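You operate a simulated robot arm through the tools that you are given. There is no shell and no other tool. Be economical: measure what you need, move in short steps, check, and stop when the job is done.

Carry out the task below with a simulated robot arm. There is one attempt and no reset: what you move stays moved.

TASK
Press the key of the yellow lamp to switch it off.
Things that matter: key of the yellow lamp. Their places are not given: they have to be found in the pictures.

It is judged by the outcome, as a careful person would: the job done as asked, and still so three seconds after it is handed in. It fails if anything else is knocked over, pushed out of place, dropped, spilled or broken.

THE ROBOT
A 7-joint arm with a two-finger parallel gripper, fixed in place. Base frame: the origin is at the foot of the arm, x ahead of it, y to its left, z up; the work surface is at about z = 844. Lengths are in mm, angles in rad, forces in N, time in s.
With the tool pointing down near the work surface it reaches from about 300 to 700 mm from the base axis. Its first joint turns from -1.152 to 1.152 rad. Payload 1.57 kg.
Tool frame: the origin (TCP) lies between the finger pads and is the grasp point; the fingertips stand 30 mm ahead of it; z points along the fingers, y is the line along which they close. The gripper opens to 110 mm. The fingers are 24 mm wide and 12 mm thick; the gripper's body (48 by 112 mm) begins 78 mm behind the TCP.
Orientation is told as [roll, pitch, yaw] about the base's x, y, z axes, in that order, counted from this pose: with the fingers straight down and closing along the base's y, the tool's x points along the base's -x, its y along +y and its z along -z.

THE INTERFACE
- The arm moves only by the tool drive_tool. Its argument "increments" is a list of rows, each a list of 7 numbers: the shift along the base's x, y, z in mm, then the turn, a rotation vector about the base's x, y, z in rad, then the finger opening in mm, from 0 to 110. In form: [[x, y, z, ax, ay, az, gripper], ...]. A call has 1 to 12 rows; each row is the pose to reach, as a shift and turn from the pose commanded when the call began. A row lasts 0.2 s, in which the tool goes at most 50 mm and 0.15 rad; a call with a longer step from one row to the next is refused whole, and so is a gripper value outside its range. A pose out of reach is approached as far as the arm can. The call stops where the force on the tool passes 40 N (or 10 N more than at its start, if that is more) or the arm is blocked; 0.2 s more then pass. The fingers move at their own pace (about 108 mm/s each) and stop on an object; they squeeze with about 30 N. The grip force told is the motor's: it shows also when the fingers shut on nothing. Time passes only in rows, and 0.2 s behind the last, so rows that repeat a pose let the fingers close. It gives the time, the measured TCP pose, the force on the tool (base axes), the opening and the grip force at its end, in the units of the frame above (readings bear some noise).
- Cameras (640 x 400 px; columns grow to the right, rows downward): "scene" is fixed at [182.5, -414.4, 1397.7]; the picture's right is [0.53, -0.85, 0.00], its down [-0.53, -0.34, -0.78] and it looks along [0.66, 0.41, -0.63] (base axes); focal length 352 px, centre (320, 200). "wrist" rides on the gripper at [-36, 0, -80] in the tool frame; the picture's right is [0.00, -1.00, 0.00], its down [0.97, 0.00, -0.24] and it looks along [0.24, 0.00, 0.97] (tool axes); focal length 218 px, centre (320, 200).
- get_image(camera): a new picture of that camera. No time passes.
- probe_pixels(camera, pixels): for up to 12 pixels [column, row] of the newest picture of that camera ("zoom" is the newest enlarged one), the place [x, y, z] in the base frame of the surface seen there, good to about 3 mm. No time passes.
- enlarge(camera, box): a new picture of the part [left, top, right, bottom] of that camera's present view, enlarged. No time passes.
- finish_job(): hands the job in; it is judged then, once.

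Work in short steps. Measure before you move; look again where a grasp or a placing could have gone wrong, and mend it. You have 60 turns and 14 pictures in all, the two below and enlarged ones among them. Open the gripper and draw the arm clear of the work before you hand the job in, unless the task says otherwise; then end with one line.

The tools are called after "Emit:" by a JSON object that holds its "fn" and its "kwargs". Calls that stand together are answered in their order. drive_tool: Moves the arm, as the interface text tells. Its arguments: {"type":"object","properties":{"increments":{"type":"array","items":{"type":"array","items":{"type":"number"}}}},"required":["increments"]} The other tools are called the same way: get_image (camera) takes a picture; probe_pixels (camera, pixels) gives the place of the surface under pixels of a picture; enlarge (camera, box) takes an enlarged picture of a part of a camera's view; finish_job () hands the job in.

At the start:

```text
time_s: 0.0
eef_pos: [384.7, -183.2, 1187.6]
ee_rot: [-0.001, -0.001, 0.001]
ft_force: [-0.5, 0.4, -0.4]
width: 110.1
grasp_force: 0.0
```

scene: 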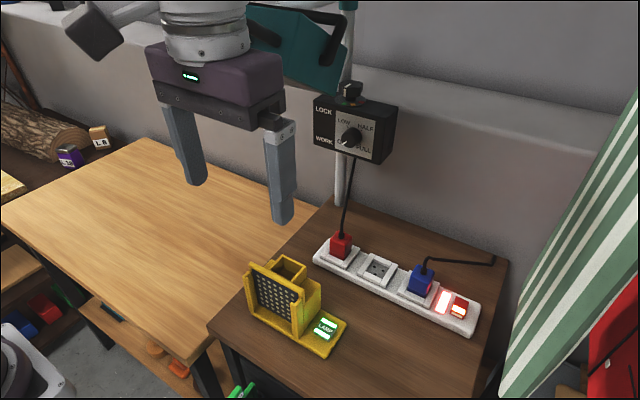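
wrist: 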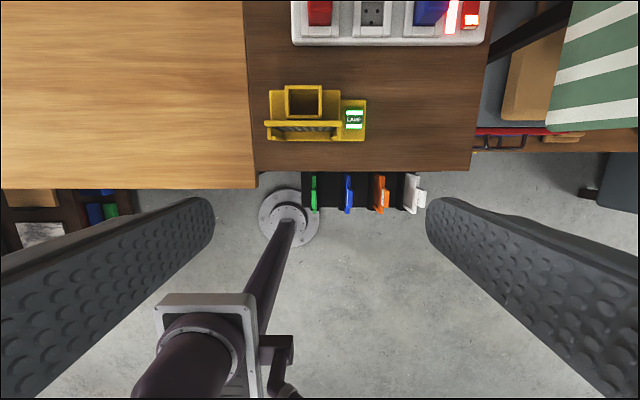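

The yellow lamp is at about (290,310) in the scene, with its key labelled LAMP around (325,328). I'll enlarge that area.

Emit:
{"fn": "enlarge", "kwargs": {"camera": "scene", "box": [230, 240, 370, 370]}}

Emit:
{"fn": "enlarge", "kwargs": {"camera": "scene", "box": [290, 80, 500, 350]}}

```text
3.08 times, centred on (300, 305) of scene
```

zoom: 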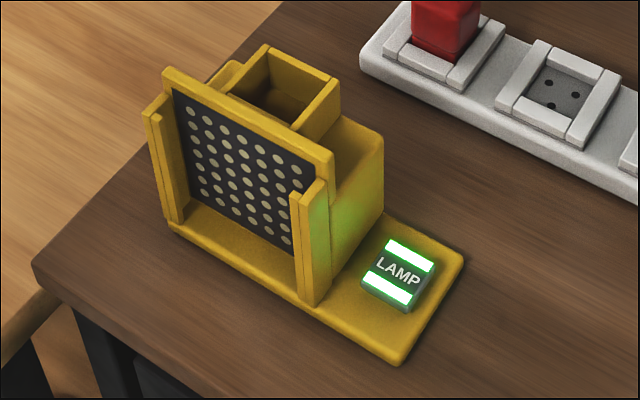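

```text
1.48 times, centred on (395, 215) of scene
```

zoom: 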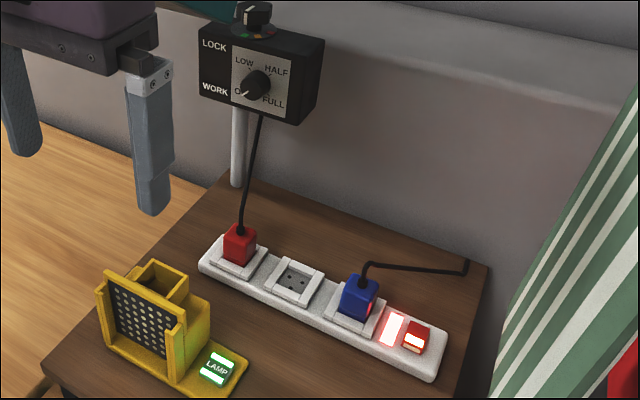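

The key shows at zoom (400,272), which is scene (326,328). I'll probe it, its edges, the lamp housing beside it and the base plate.

Emit:
{"fn": "probe_pixels", "kwargs": {"camera": "scene", "pixels": [[326, 327], [323, 320], [335, 325], [328, 336], [316, 331], [329, 349], [343, 320], [300, 336], [302, 302], [318, 287], [350, 350], [285, 262]]}}

Emit:
{"fn": "probe_pixels", "kwargs": {"camera": "wrist", "pixels": [[354, 119], [354, 111], [354, 127], [336, 130], [365, 103], [345, 119], [362, 119]]}}

```text
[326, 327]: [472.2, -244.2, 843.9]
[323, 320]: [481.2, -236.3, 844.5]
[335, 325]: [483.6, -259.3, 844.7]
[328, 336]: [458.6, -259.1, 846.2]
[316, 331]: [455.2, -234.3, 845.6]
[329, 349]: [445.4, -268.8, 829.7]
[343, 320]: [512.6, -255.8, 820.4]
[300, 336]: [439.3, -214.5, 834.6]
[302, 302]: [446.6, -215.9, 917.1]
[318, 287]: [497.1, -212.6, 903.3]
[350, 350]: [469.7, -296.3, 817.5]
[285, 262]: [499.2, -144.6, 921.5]
```

```text
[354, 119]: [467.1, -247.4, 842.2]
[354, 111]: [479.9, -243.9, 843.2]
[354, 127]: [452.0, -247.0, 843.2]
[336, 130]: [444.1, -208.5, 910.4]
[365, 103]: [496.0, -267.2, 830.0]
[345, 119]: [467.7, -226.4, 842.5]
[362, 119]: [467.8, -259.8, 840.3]
```

Key centre is about (469, -248), top z about 844; the lamp housing ends near y=-216, top z about 921. A closed gripper spans 24 mm, so it fits. I'll close it, move over the key and descend part-way.

Emit:
{"fn": "probe_pixels", "kwargs": {"camera": "scene", "pixels": [[318, 110], [350, 135], [345, 180]]}}

Emit:
{"fn": "drive_tool", "kwargs": {"increments": [[28, -22, 0, 0, 0, 0, 0], [56, -44, 0, 0, 0, 0, 0], [84.3, -66, 0, 0, 0, 0, 0], [84.3, -66, -40, 0, 0, 0, 0], [84.3, -66, -80, 0, 0, 0, 0], [84.3, -66, -120, 0, 0, 0, 0], [84.3, -66, -160, 0, 0, 0, 0], [84.3, -66, -195, 0, 0, 0, 0], [84.3, -66, -195, 0, 0, 0, 0]]}}

```text
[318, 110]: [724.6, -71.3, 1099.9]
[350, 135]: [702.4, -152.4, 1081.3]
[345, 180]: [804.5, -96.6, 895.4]
```

```text
time_s: 2.0
eef_pos: [469.6, -251.0, 991.6]
ee_rot: [0.0, 0.0, -0.001]
ft_force: [-0.4, -1.7, 0.2]
width: 0.0
grasp_force: 21.5
```

The fingers are shut and over the key, at y=-251. I'll descend to leave the tips about 16 mm above the key, then look.

Emit:
{"fn": "drive_tool", "kwargs": {"increments": [[0, 2, -40, 0, 0, 0, 0], [0, 2, -75, 0, 0, 0, 0], [0, 2, -102, 0, 0, 0, 0], [0, 2, -102, 0, 0, 0, 0]]}}

Emit:
{"fn": "enlarge", "kwargs": {"camera": "scene", "box": [220, 200, 420, 370]}}

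```text
time_s: 3.0
eef_pos: [469.1, -247.5, 890.4]
ee_rot: [0.0, 0.001, 0.0]
ft_force: [-0.1, -0.6, -0.2]
width: 0.0
grasp_force: 20.9
```

```text
2.35 times, centred on (320, 285) of scene
```

zoom: 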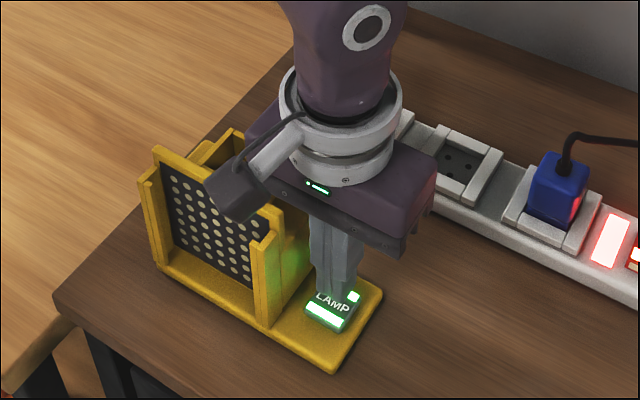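

The tips stand over the key and clear of the housing. I'll descend slowly to contact.

Emit:
{"fn": "drive_tool", "kwargs": {"increments": [[0, 0, -6, 0, 0, 0, 0], [0, 0, -10, 0, 0, 0, 0], [0, 0, -13, 0, 0, 0, 0], [0, 0, -15, 0, 0, 0, 0], [0, 0, -17, 0, 0, 0, 0]]}}

```text
time_s: 4.2
eef_pos: [469.2, -248.5, 875.5]
ee_rot: [-0.001, 0.0, 0.0]
ft_force: [-1.0, -0.4, 0.0]
width: 0.0
grasp_force: 20.9
```

No contact yet (tip at about 845). I'll go on in 1 mm steps.

Emit:
{"fn": "drive_tool", "kwargs": {"increments": [[0, 0, -1, 0, 0, 0, 0], [0, 0, -2, 0, 0, 0, 0], [0, 0, -3, 0, 0, 0, 0]]}}

```text
time_s: 5.0
eef_pos: [469.4, -246.9, 871.6]
ee_rot: [-0.001, 0.0, 0.0]
ft_force: [1.6, 0.0, 1.2]
width: 0.0
grasp_force: 21.0
```

Emit:
{"fn": "drive_tool", "kwargs": {"increments": [[0, 0, -1, 0, 0, 0, 0], [0, 0, -2, 0, 0, 0, 0]]}}

Emit:
{"fn": "enlarge", "kwargs": {"camera": "scene", "box": [220, 200, 420, 370]}}

```text
time_s: 5.6
eef_pos: [469.6, -247.6, 869.7]
ee_rot: [-0.001, 0.0, -0.001]
ft_force: [0.9, 1.9, 4.2]
width: 0.1
grasp_force: 21.4
```

```text
2.35 times, centred on (320, 285) of scene
```

zoom: 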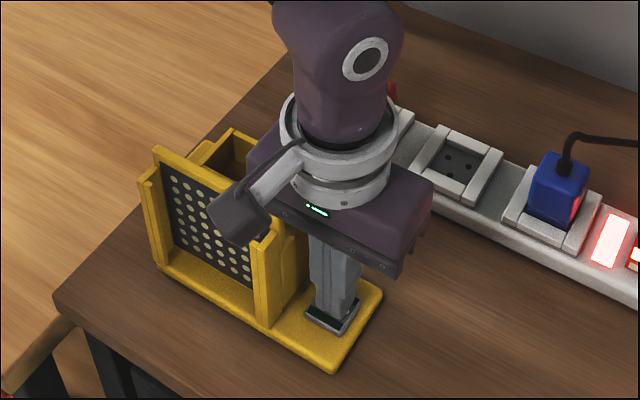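

The key's light has gone out at 4 N. I'll lift straight up and check that it stays off.

Emit:
{"fn": "drive_tool", "kwargs": {"increments": [[0, 0, -0.0, 0, 0, 0, 0], [0, 0, 10, 0, 0, 0, 0], [0, 0, 40, 0, 0, 0, 0], [0, 0, 80, 0, 0, 0, 0], [0, 0, 120, 0, 0, 0, 0], [0, 0, 160, 0, 0, 0, 0], [0, 0, 200, 0, 0, 0, 0], [-20, 20, 240, 0, 0, 0, 30], [-50, 40, 270, 0, 0, 0, 70], [-80, 60, 300, 0, 0, 0, 110], [-80, 60, 300, 0, 0, 0, 110]]}}

Emit:
{"fn": "get_image", "kwargs": {"camera": "scene"}}

```text
time_s: 8.0
eef_pos: [387.1, -187.3, 1171.3]
ee_rot: [0.001, 0.0, 0.001]
ft_force: [-0.2, -0.6, 0.5]
width: 110.2
grasp_force: 0.0
```

```text
7 pictures are left
```

scene: 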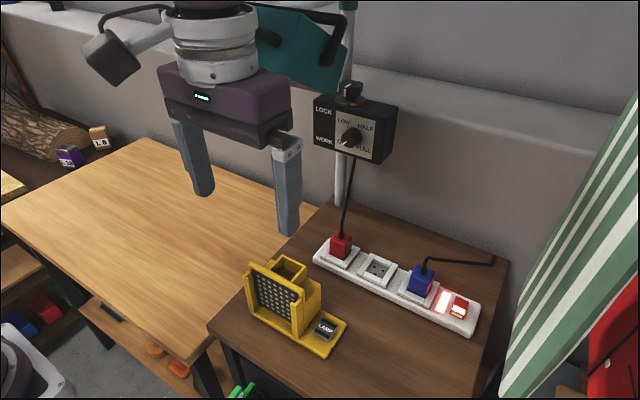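

The key at (325,328) is dark, the lamp has not moved and the arm is clear with the gripper open, so I'm handing in.

Emit:
{"fn": "finish_job", "kwargs": {}}

```text
The job is handed in.
```

I pressed the yellow lamp's key once and its light went out; it was still off after I lifted away, and nothing else was moved.
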